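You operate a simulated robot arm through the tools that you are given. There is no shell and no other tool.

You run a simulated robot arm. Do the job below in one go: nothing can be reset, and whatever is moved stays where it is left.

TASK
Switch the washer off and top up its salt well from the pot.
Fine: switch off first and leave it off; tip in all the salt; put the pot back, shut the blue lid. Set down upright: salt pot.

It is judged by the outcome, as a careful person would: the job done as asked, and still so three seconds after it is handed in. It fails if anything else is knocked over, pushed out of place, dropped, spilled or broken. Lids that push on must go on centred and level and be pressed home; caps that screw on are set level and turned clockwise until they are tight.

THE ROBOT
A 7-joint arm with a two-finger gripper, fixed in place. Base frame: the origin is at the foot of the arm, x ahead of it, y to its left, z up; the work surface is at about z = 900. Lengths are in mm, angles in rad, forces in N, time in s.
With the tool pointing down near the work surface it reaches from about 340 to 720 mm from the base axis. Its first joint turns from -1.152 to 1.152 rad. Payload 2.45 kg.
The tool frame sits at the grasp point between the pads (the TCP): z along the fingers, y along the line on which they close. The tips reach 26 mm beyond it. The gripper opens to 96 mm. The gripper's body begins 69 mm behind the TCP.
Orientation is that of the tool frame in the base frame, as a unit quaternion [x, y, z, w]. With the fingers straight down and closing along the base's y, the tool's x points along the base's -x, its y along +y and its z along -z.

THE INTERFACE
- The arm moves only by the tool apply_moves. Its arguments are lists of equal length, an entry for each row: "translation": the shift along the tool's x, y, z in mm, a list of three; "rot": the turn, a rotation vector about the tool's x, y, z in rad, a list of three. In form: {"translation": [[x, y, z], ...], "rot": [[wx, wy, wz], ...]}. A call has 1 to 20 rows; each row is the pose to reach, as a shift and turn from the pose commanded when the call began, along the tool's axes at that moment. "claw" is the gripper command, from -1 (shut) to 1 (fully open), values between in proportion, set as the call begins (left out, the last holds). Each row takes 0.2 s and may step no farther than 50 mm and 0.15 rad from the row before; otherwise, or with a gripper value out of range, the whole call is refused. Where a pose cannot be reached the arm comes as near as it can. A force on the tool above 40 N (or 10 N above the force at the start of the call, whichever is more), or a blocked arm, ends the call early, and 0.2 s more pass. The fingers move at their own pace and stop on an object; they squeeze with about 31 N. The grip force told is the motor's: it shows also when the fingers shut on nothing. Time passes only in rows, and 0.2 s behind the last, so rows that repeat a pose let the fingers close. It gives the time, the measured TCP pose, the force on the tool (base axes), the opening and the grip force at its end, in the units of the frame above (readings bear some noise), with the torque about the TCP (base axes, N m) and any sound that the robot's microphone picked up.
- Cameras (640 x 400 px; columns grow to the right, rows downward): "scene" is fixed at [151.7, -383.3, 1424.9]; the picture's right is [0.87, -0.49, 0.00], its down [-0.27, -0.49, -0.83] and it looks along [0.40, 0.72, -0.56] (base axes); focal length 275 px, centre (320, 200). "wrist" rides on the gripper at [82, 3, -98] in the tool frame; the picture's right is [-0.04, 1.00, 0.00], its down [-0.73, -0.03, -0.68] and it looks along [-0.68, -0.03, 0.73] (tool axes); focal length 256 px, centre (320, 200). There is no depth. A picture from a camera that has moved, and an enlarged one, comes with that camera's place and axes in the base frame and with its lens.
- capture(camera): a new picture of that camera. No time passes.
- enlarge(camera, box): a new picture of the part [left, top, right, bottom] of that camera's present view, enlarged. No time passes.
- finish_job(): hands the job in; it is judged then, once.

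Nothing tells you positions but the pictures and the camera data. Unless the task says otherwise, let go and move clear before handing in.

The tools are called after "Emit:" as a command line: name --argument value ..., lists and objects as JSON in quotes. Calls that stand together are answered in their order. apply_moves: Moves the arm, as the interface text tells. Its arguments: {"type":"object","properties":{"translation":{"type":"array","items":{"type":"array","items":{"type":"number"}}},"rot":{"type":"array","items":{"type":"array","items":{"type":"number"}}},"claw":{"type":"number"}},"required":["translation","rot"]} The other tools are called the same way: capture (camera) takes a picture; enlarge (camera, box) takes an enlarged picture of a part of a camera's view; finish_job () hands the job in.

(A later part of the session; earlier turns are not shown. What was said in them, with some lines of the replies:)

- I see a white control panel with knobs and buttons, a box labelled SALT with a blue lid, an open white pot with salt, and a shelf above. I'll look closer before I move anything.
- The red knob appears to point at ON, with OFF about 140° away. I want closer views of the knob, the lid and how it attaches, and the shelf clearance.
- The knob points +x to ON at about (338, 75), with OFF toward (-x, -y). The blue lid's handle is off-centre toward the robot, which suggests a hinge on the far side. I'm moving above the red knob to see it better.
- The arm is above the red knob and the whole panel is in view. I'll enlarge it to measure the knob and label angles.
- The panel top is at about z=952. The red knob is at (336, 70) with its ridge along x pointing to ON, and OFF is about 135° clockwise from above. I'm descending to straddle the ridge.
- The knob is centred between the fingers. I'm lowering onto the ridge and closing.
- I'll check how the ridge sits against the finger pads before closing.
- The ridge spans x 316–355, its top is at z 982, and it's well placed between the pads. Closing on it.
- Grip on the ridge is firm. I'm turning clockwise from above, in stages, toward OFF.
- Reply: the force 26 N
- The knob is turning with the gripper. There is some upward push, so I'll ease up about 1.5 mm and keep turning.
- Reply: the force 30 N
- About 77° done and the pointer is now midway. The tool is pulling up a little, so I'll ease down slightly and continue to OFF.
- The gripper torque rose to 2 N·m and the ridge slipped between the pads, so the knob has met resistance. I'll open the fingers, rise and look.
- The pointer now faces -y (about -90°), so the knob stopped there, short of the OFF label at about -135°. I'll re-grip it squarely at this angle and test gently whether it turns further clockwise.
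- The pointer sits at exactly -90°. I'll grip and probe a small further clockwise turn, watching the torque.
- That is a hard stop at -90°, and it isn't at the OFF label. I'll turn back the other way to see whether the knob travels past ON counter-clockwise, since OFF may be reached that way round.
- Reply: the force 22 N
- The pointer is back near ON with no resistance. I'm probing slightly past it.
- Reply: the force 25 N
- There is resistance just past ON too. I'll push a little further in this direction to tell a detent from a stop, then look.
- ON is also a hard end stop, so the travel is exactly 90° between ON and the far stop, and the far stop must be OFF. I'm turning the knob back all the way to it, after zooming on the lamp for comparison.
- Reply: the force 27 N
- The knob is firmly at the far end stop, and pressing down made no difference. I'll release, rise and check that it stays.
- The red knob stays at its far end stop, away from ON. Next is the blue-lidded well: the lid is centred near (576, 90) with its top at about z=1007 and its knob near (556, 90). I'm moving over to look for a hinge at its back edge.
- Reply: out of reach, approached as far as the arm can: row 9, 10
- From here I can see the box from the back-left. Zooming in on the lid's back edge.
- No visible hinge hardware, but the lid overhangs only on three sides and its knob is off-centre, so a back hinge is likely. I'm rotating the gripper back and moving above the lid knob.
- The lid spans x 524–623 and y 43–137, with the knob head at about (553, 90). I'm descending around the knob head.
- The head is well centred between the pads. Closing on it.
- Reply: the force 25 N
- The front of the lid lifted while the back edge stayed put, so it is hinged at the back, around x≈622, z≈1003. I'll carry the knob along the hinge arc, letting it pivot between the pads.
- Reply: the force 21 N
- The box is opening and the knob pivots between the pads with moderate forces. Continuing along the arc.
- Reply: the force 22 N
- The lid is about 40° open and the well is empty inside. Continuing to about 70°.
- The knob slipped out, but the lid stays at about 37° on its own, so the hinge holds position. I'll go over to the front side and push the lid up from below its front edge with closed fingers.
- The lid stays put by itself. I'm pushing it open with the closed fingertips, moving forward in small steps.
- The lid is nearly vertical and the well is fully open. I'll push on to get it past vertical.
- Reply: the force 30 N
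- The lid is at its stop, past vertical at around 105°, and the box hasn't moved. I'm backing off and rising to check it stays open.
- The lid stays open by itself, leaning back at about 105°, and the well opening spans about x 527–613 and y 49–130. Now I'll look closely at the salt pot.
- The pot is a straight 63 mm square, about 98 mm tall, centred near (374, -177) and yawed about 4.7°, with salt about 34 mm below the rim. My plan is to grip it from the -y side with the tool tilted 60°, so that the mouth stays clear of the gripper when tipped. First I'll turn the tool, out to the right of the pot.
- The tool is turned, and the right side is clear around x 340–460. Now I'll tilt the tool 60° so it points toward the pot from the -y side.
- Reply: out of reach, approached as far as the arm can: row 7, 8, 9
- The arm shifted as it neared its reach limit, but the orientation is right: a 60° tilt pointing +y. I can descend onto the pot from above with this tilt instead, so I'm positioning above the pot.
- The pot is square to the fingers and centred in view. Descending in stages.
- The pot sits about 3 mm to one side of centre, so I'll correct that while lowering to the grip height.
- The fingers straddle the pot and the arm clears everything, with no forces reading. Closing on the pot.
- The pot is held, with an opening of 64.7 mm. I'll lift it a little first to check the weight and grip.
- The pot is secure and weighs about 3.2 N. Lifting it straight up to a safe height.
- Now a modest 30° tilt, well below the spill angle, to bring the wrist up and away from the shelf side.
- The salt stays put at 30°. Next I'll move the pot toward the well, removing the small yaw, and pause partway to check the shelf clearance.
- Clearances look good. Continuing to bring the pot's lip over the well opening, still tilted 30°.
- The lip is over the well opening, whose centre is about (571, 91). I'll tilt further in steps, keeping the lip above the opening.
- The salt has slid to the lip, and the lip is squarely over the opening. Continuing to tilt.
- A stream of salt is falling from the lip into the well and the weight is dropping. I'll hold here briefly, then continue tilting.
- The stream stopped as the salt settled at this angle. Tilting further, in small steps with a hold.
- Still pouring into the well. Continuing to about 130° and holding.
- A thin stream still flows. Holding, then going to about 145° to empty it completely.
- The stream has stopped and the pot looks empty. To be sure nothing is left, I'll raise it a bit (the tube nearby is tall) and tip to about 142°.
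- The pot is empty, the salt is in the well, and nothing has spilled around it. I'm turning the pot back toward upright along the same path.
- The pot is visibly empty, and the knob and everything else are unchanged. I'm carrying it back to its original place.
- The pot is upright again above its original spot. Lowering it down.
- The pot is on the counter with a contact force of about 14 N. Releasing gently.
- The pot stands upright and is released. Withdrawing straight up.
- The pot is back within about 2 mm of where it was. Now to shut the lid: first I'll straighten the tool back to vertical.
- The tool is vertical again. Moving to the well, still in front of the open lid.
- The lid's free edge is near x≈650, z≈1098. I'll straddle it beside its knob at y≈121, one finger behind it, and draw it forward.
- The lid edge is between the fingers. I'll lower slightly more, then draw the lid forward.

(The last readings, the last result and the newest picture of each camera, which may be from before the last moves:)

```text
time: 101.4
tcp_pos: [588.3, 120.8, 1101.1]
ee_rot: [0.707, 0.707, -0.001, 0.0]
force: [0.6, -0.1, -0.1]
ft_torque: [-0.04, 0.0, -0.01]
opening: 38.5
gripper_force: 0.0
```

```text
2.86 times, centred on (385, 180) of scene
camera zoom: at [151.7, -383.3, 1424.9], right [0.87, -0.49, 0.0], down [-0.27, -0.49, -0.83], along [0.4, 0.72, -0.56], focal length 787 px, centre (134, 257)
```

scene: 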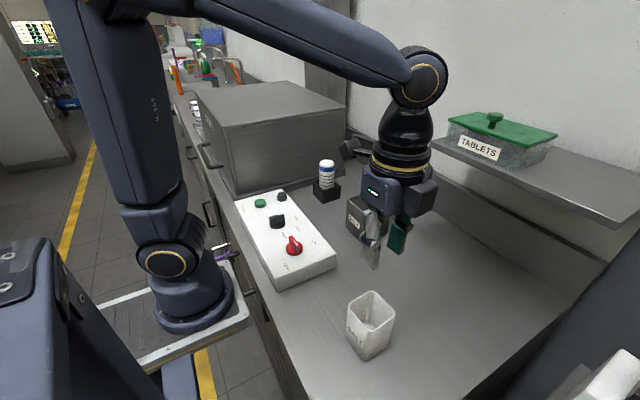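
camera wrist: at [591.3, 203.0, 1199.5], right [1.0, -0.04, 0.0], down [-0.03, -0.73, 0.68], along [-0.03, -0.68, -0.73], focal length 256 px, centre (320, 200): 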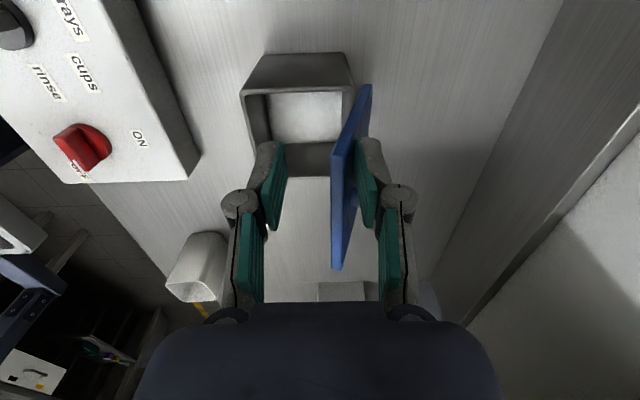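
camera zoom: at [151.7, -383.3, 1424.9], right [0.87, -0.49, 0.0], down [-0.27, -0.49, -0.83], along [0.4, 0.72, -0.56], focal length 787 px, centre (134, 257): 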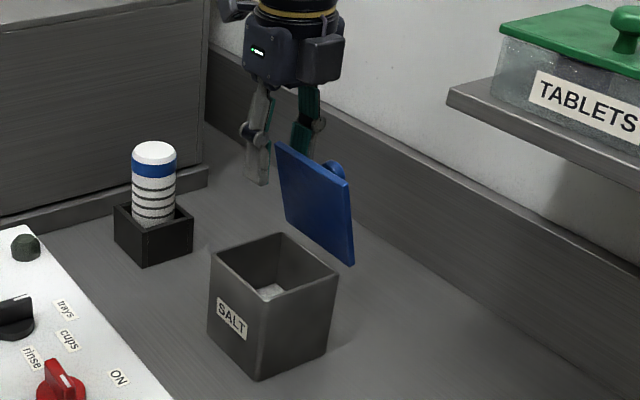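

The lid is past vertical, at roughly 75–80°, and follows smoothly. Continuing to draw it forward.

Emit:
apply_moves --translation '[[0, -8, 0], [0, -16, 0], [0, -24, 0], [0, -32, 1], [0, -38, 2], [0, -44, 3], [0, -44, 3]]' --rot '[[0, 0, 0], [0, 0, 0], [0, 0, 0], [0, 0, 0], [0, 0, 0], [0, 0, 0], [0, 0, 0]]'

Emit:
capture --camera "wrist"

Emit:
enlarge --camera "scene" --box '[320, 110, 450, 250]'

```text
time: 103.0
tcp_pos: [543.5, 122.4, 1098.9]
ee_rot: [0.707, 0.707, -0.002, 0.0]
force: [-0.9, 0.0, 0.4]
ft_torque: [0.03, 0.01, -0.01]
opening: 38.4
gripper_force: 0.0
```

```text
taken
camera wrist: at [547.3, 203.6, 1197.4], right [1.0, -0.04, 0.0], down [-0.03, -0.73, 0.68], along [-0.03, -0.68, -0.73], focal length 256 px, centre (320, 200)
```

wrist: 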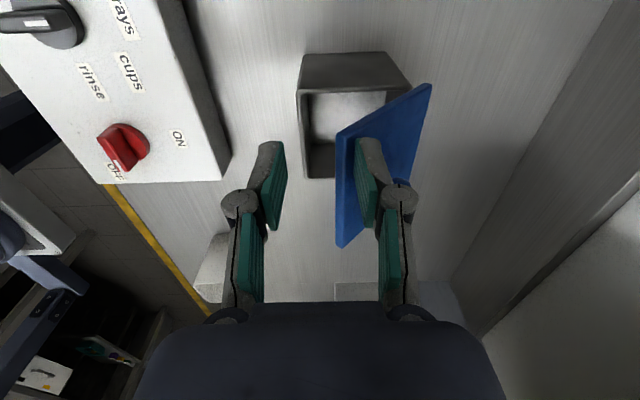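

```text
2.86 times, centred on (385, 180) of scene
camera zoom: at [151.7, -383.3, 1424.9], right [0.87, -0.49, 0.0], down [-0.27, -0.49, -0.83], along [0.4, 0.72, -0.56], focal length 787 px, centre (134, 257)
```

zoom: 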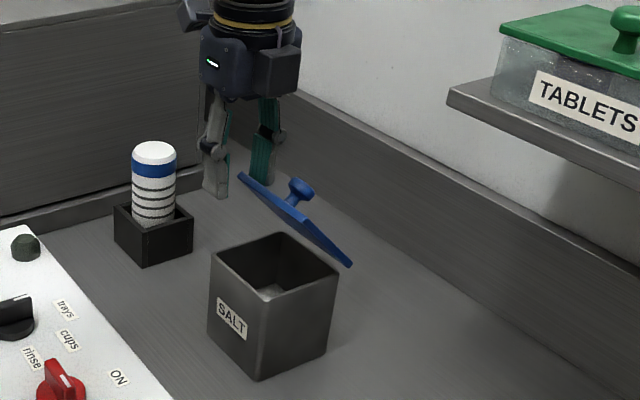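

The lid is about 48° from closed and holding. I'll rise, rotate the gripper to straddle the knob across y, and press the lid shut from above.

Emit:
apply_moves --translation '[[0, 0, -25], [0, 0, -50], [-3, 2, -60], [-6, 4, -65], [-9, 6, -65], [-12, 8, -65], [-15, 10, -65], [-18, 11, -65], [-21, 12, -65], [-24, 13, -65], [-27, 14, -65], [-29, 15, -65], [-31, 16.5, -65], [-31, 16.5, -65]]' --rot '[[0, 0, 0], [0, 0, 0], [0, 0, -0.143], [0, 0, -0.286], [0, 0, -0.429], [0, 0, -0.571], [0, 0, -0.714], [0, 0, -0.857], [0, 0, -1.0], [0, 0, -1.143], [0, 0, -1.286], [0, 0, -1.428], [0, 0, -1.571], [0, 0, -1.571]]' --claw -0.2

Emit:
apply_moves --translation '[[0, 0, 0], [0, 0, 0]]' --rot '[[0, 0, 0], [0, 0, 0]]' --claw 0.3

Emit:
capture --camera "wrist"

Emit:
enlarge --camera "scene" --box '[320, 110, 450, 250]'

```text
time: 106.0
tcp_pos: [560.2, 91.1, 1163.8]
ee_rot: [-0.002, 1.0, -0.001, 0.0]
force: [-1.0, 0.7, -0.5]
ft_torque: [0.05, -0.03, -0.01]
opening: 38.3
gripper_force: 0.0
```

```text
time: 106.6
tcp_pos: [559.2, 89.4, 1162.5]
ee_rot: [0.0, 1.0, -0.001, 0.0]
force: [0.5, 0.1, 0.4]
ft_torque: [0.01, -0.01, -0.01]
opening: 62.2
gripper_force: 0.0
```

```text
taken
camera wrist: at [478.4, 94.0, 1261.8], right [0.04, 1.0, 0.0], down [0.73, -0.03, 0.68], along [0.68, -0.03, -0.73], focal length 256 px, centre (320, 200)
```

wrist: 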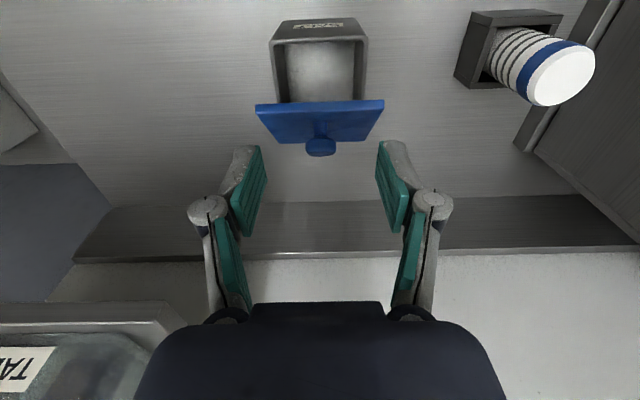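

```text
2.86 times, centred on (385, 180) of scene
camera zoom: at [151.7, -383.3, 1424.9], right [0.87, -0.49, 0.0], down [-0.27, -0.49, -0.83], along [0.4, 0.72, -0.56], focal length 787 px, centre (134, 257)
```

zoom: 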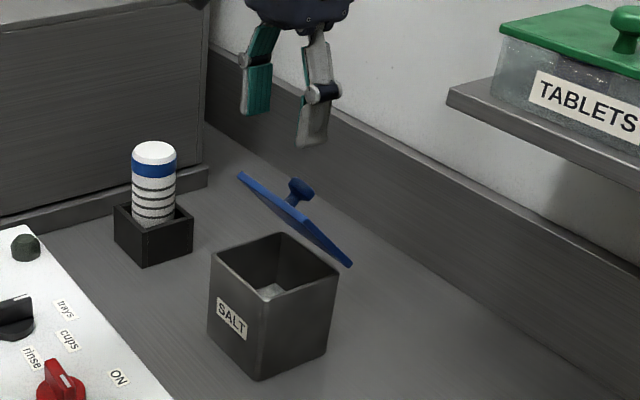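

The lid holds at about 47°. I'll shift slightly back over it and press down with both fingertips, one on each side of the knob.

Emit:
apply_moves --translation '[[-6, -0.5, 15], [-12, -0.5, 30], [-12, -0.5, 45], [-12, -0.5, 54], [-12, -0.5, 61], [-12, -0.5, 68], [-12, -0.5, 75], [-12, -0.5, 82], [-12, -0.5, 89], [-12, -0.5, 96], [-12, -0.5, 96]]' --rot '[[0, 0, 0], [0, 0, 0], [0, 0, 0], [0, 0, 0], [0, 0, 0], [0, 0, 0], [0, 0, 0], [0, 0, 0], [0, 0, 0], [0, 0, 0], [0, 0, 0]]'

Emit:
capture --camera "wrist"

Emit:
enlarge --camera "scene" --box '[320, 110, 450, 250]'

```text
time: 109.0
tcp_pos: [571.5, 89.7, 1065.7]
ee_rot: [-0.001, 1.0, -0.001, 0.0]
force: [-1.0, 0.0, -0.4]
ft_torque: [0.03, -0.01, 0.02]
opening: 62.3
gripper_force: 0.1
```

```text
taken
camera wrist: at [490.2, 93.5, 1165.2], right [0.04, 1.0, 0.0], down [0.73, -0.03, 0.68], along [0.68, -0.03, -0.73], focal length 256 px, centre (320, 200)
```

wrist: 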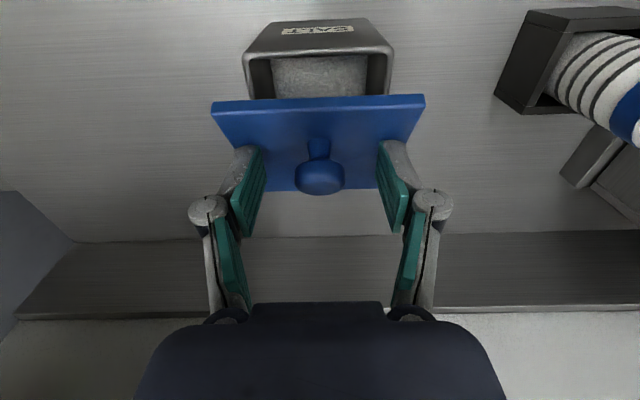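

```text
2.86 times, centred on (385, 180) of scene
camera zoom: at [151.7, -383.3, 1424.9], right [0.87, -0.49, 0.0], down [-0.27, -0.49, -0.83], along [0.4, 0.72, -0.56], focal length 787 px, centre (134, 257)
```

zoom: 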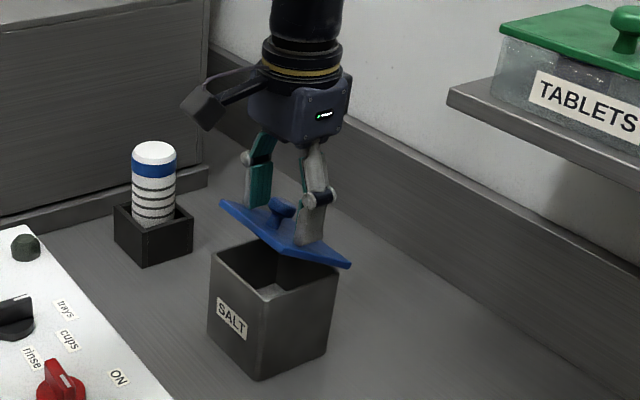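

The lid is following down. Continuing to press it shut.

Emit:
apply_moves --translation '[[0, 0, 7], [0, 0, 14], [0, 0, 20], [0, 0, 25], [0, 0, 29], [0, 0, 32], [0, 0, 32]]' --rot '[[0, 0, 0], [0, 0, 0], [0, 0, 0], [0, 0, 0], [0, 0, 0], [0, 0, 0], [0, 0, 0]]'

Emit:
capture --camera "wrist"

Emit:
enlarge --camera "scene" --box '[325, 150, 425, 250]'

```text
time: 110.6
tcp_pos: [571.1, 89.6, 1034.8]
ee_rot: [0.0, 1.0, -0.002, -0.001]
force: [1.0, 0.9, -0.5]
ft_torque: [0.0, 0.0, 0.0]
opening: 62.3
gripper_force: 0.0
```

```text
taken
camera wrist: at [490.4, 93.5, 1133.4], right [0.04, 1.0, 0.0], down [0.73, -0.03, 0.68], along [0.68, -0.03, -0.73], focal length 256 px, centre (320, 200)
```

wrist: 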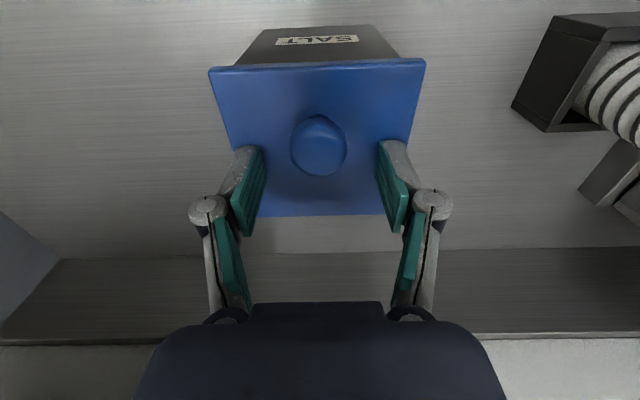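

```text
4.00 times, centred on (375, 200) of scene
camera zoom: at [151.7, -383.3, 1424.9], right [0.87, -0.49, 0.0], down [-0.27, -0.49, -0.83], along [0.4, 0.72, -0.56], focal length 1102 px, centre (100, 200)
```

zoom: 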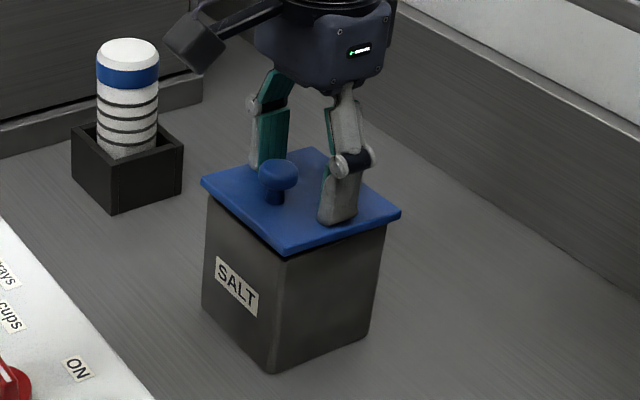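

Nearly shut, with a small gap at the front. Pressing the last few millimetres until firm contact.

Emit:
apply_moves --translation '[[0, 0, 1], [0, 0, 2], [0, 0, 3], [0, 0, 4], [0, 0, 4]]' --rot '[[0, 0, 0], [0, 0, 0], [0, 0, 0], [0, 0, 0], [0, 0, 0]]'

Emit:
enlarge --camera "scene" --box '[335, 175, 405, 250]'

```text
time: 111.8
tcp_pos: [572.4, 89.8, 1031.2]
ee_rot: [-0.001, 1.0, 0.001, 0.001]
force: [-4.9, 0.9, 13.5]
ft_torque: [0.07, 0.01, 0.01]
opening: 62.7
gripper_force: 6.5
```

```text
5.33 times, centred on (370, 212) of scene
camera zoom: at [151.4, -383.4, 1424.9], right [0.87, -0.49, 0.0], down [-0.27, -0.49, -0.83], along [0.4, 0.72, -0.56], focal length 1469 px, centre (53, 133)
```

zoom: 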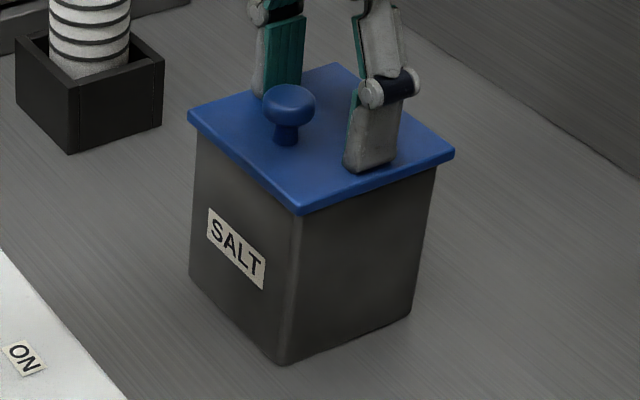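

The lid is fully shut, matching its original closed appearance, with about 14 N of firm contact. Withdrawing upward and clear.

Emit:
apply_moves --translation '[[0, 0, -10], [0, 0, -40], [0, 0, -80], [0, 0, -120], [30, 0, -150], [65, -30, -170], [100, -60, -190], [130, -90, -210], [130, -90, -210]]' --rot '[[0, 0, 0], [0, 0, 0], [0, 0, 0], [0, 0, 0], [0, 0, 0], [0, 0, 0], [0, 0, 0], [0, 0, 0], [0, 0, 0]]'

Emit:
capture --camera "scene"

Emit:
capture --camera "wrist"

Emit:
enlarge --camera "scene" --box '[335, 175, 405, 250]'

Emit:
enlarge --camera "scene" --box '[220, 170, 350, 300]'

```text
refused: row 6 steps farther than a row can; nothing moved
```

```text
taken
```

scene: 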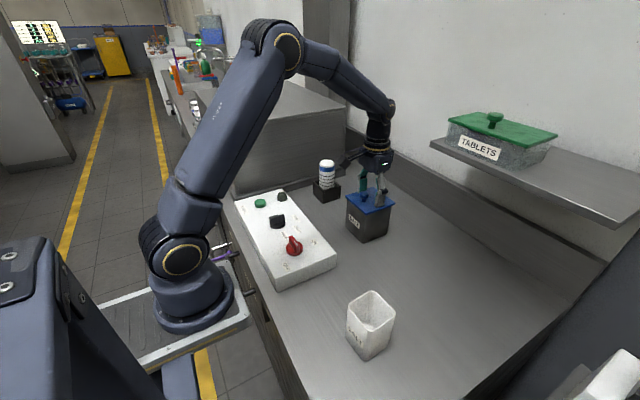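

```text
taken
camera wrist: at [490.3, 93.8, 1130.2], right [0.04, 1.0, 0.0], down [0.73, -0.03, 0.68], along [0.68, -0.03, -0.73], focal length 256 px, centre (320, 200)
```

wrist: 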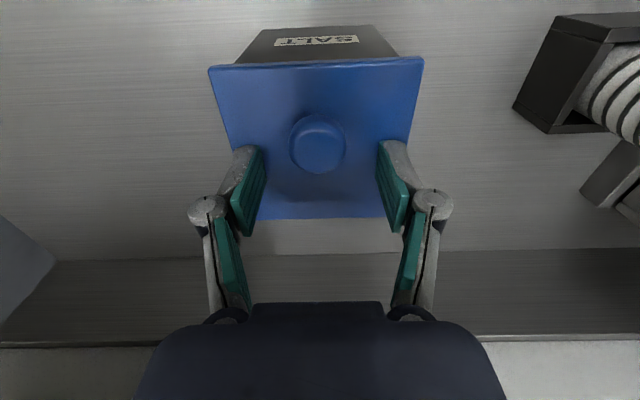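

```text
5.33 times, centred on (370, 212) of scene
camera zoom: at [151.4, -383.4, 1424.9], right [0.87, -0.49, 0.0], down [-0.27, -0.49, -0.83], along [0.4, 0.72, -0.56], focal length 1469 px, centre (53, 133)
```

zoom: 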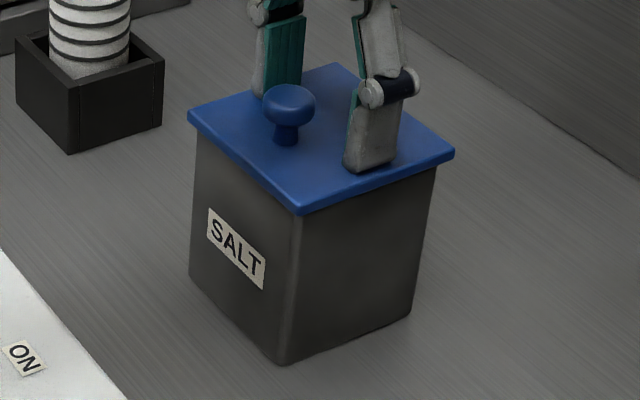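

```text
3.08 times, centred on (285, 235) of scene
camera zoom: at [151.4, -383.4, 1424.9], right [0.87, -0.49, 0.0], down [-0.27, -0.49, -0.83], along [0.4, 0.72, -0.56], focal length 848 px, centre (428, 92)
```

zoom: 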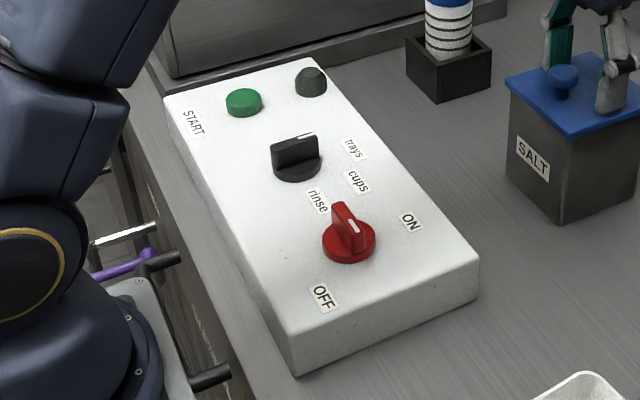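

That retreat call was refused because one step was too large. I'll withdraw with smaller steps.

Emit:
apply_moves --translation '[[0, 0, -10], [0, 0, -40], [0, 0, -80], [0, 0, -120], [20, -10, -145], [45, -25, -165], [70, -45, -180], [95, -65, -195], [120, -85, -205], [120, -85, -205]]' --rot '[[0, 0, 0], [0, 0, 0], [0, 0, 0], [0, 0, 0], [0, 0, 0], [0, 0, 0], [0, 0, 0], [0, 0, 0], [0, 0, 0], [0, 0, 0]]'

Emit:
capture --camera "scene"

Emit:
capture --camera "wrist"

Emit:
enlarge --camera "scene" --box '[335, 175, 405, 250]'

Emit:
enlarge --camera "scene" --box '[260, 220, 330, 290]'

Emit:
enlarge --camera "scene" --box '[330, 275, 410, 375]'

```text
time: 114.0
tcp_pos: [451.7, 5.8, 1235.6]
ee_rot: [0.001, 1.0, -0.001, 0.0]
force: [0.1, -0.1, -0.8]
ft_torque: [-0.03, 0.03, -0.03]
opening: 62.2
gripper_force: 0.2
```

```text
taken
```

scene: 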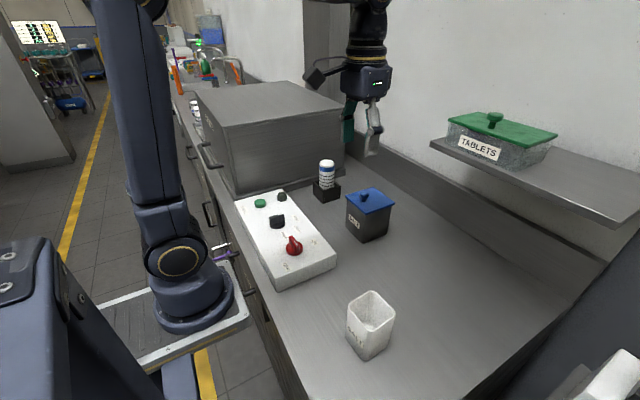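

```text
taken
camera wrist: at [370.6, 8.7, 1334.9], right [0.04, 1.0, 0.0], down [0.73, -0.03, 0.68], along [0.68, -0.03, -0.73], focal length 256 px, centre (320, 200)
```

wrist: 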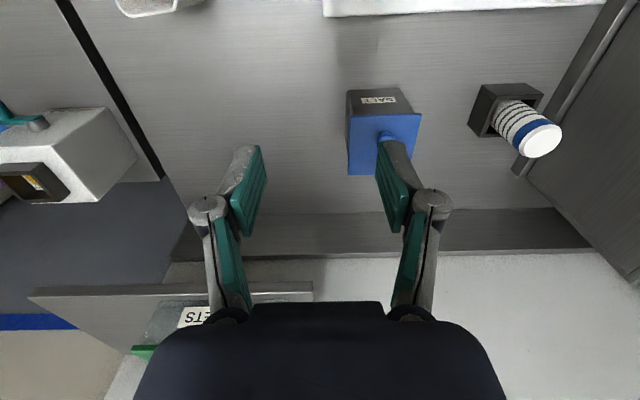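

```text
5.33 times, centred on (370, 212) of scene
camera zoom: at [151.7, -383.4, 1424.9], right [0.87, -0.49, 0.0], down [-0.27, -0.49, -0.83], along [0.4, 0.72, -0.56], focal length 1469 px, centre (53, 133)
```

zoom: 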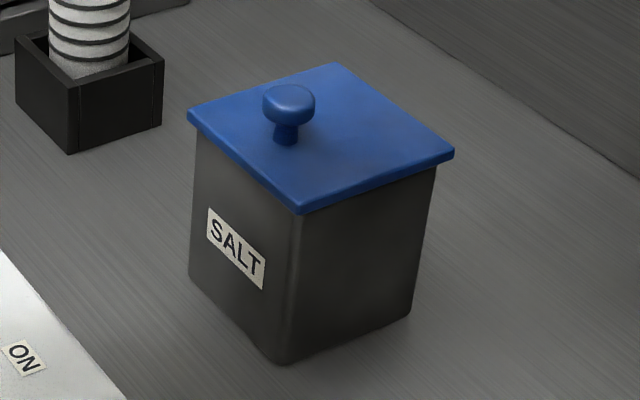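

```text
5.71 times, centred on (295, 255) of scene
camera zoom: at [151.7, -383.4, 1424.9], right [0.87, -0.49, 0.0], down [-0.27, -0.49, -0.83], along [0.4, 0.72, -0.56], focal length 1574 px, centre (463, -114)
```

zoom: 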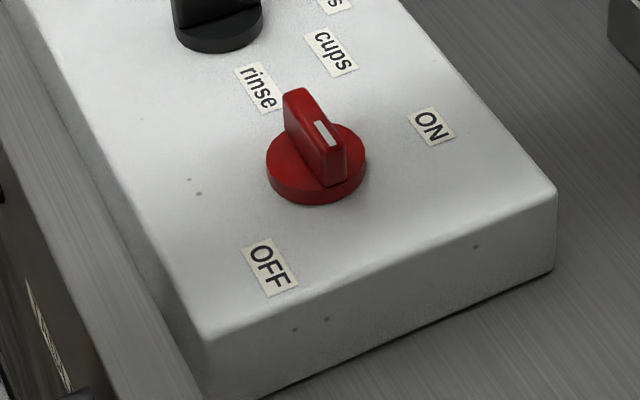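

```text
4.00 times, centred on (370, 325) of scene
camera zoom: at [151.7, -383.4, 1424.9], right [0.87, -0.49, 0.0], down [-0.27, -0.49, -0.83], along [0.4, 0.72, -0.56], focal length 1102 px, centre (120, -300)
```

zoom: 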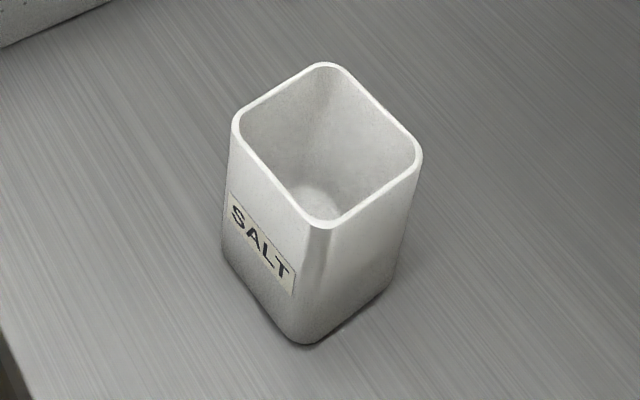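

Final checks:
- **Knob:** the red knob rests at its far end stop, turned fully away from ON. Its pointer still sits about 45° short of the OFF label, but it will not turn further.
- **Salt:** it is all in the well and the pot is empty.
- **Pot:** upright and back in its place.
- **Lid:** the blue lid is shut level.
- **Surroundings:** nothing else has moved, and the arm is clear.

Handing in.

Emit:
finish_job

```text
The job is handed in.
```

I turned the washer's red knob as far from ON as it goes, tipped the salt into the well, and put the pot back. The blue lid is shut. The job is handed in, but I don't have the verdict yet.

- **Switch:** the knob turns exactly 90° between two hard stops, with ON at one end. I left it at the other end, which I took to be OFF. Its pointer is about 45° short of the OFF label, and it would not turn further. While finding the stops I turned it back to ON once, then off again, all before touching the salt.
- **Salt:** it all went into the well, with no spill visible around it, and the pot looks empty.
- **Pot:** it stands upright, about 2 mm from where it started.
- **Lid:** it is closed level and pressed down until it stopped.

In the last pictures nothing else had moved, and the arm is clear of everything.
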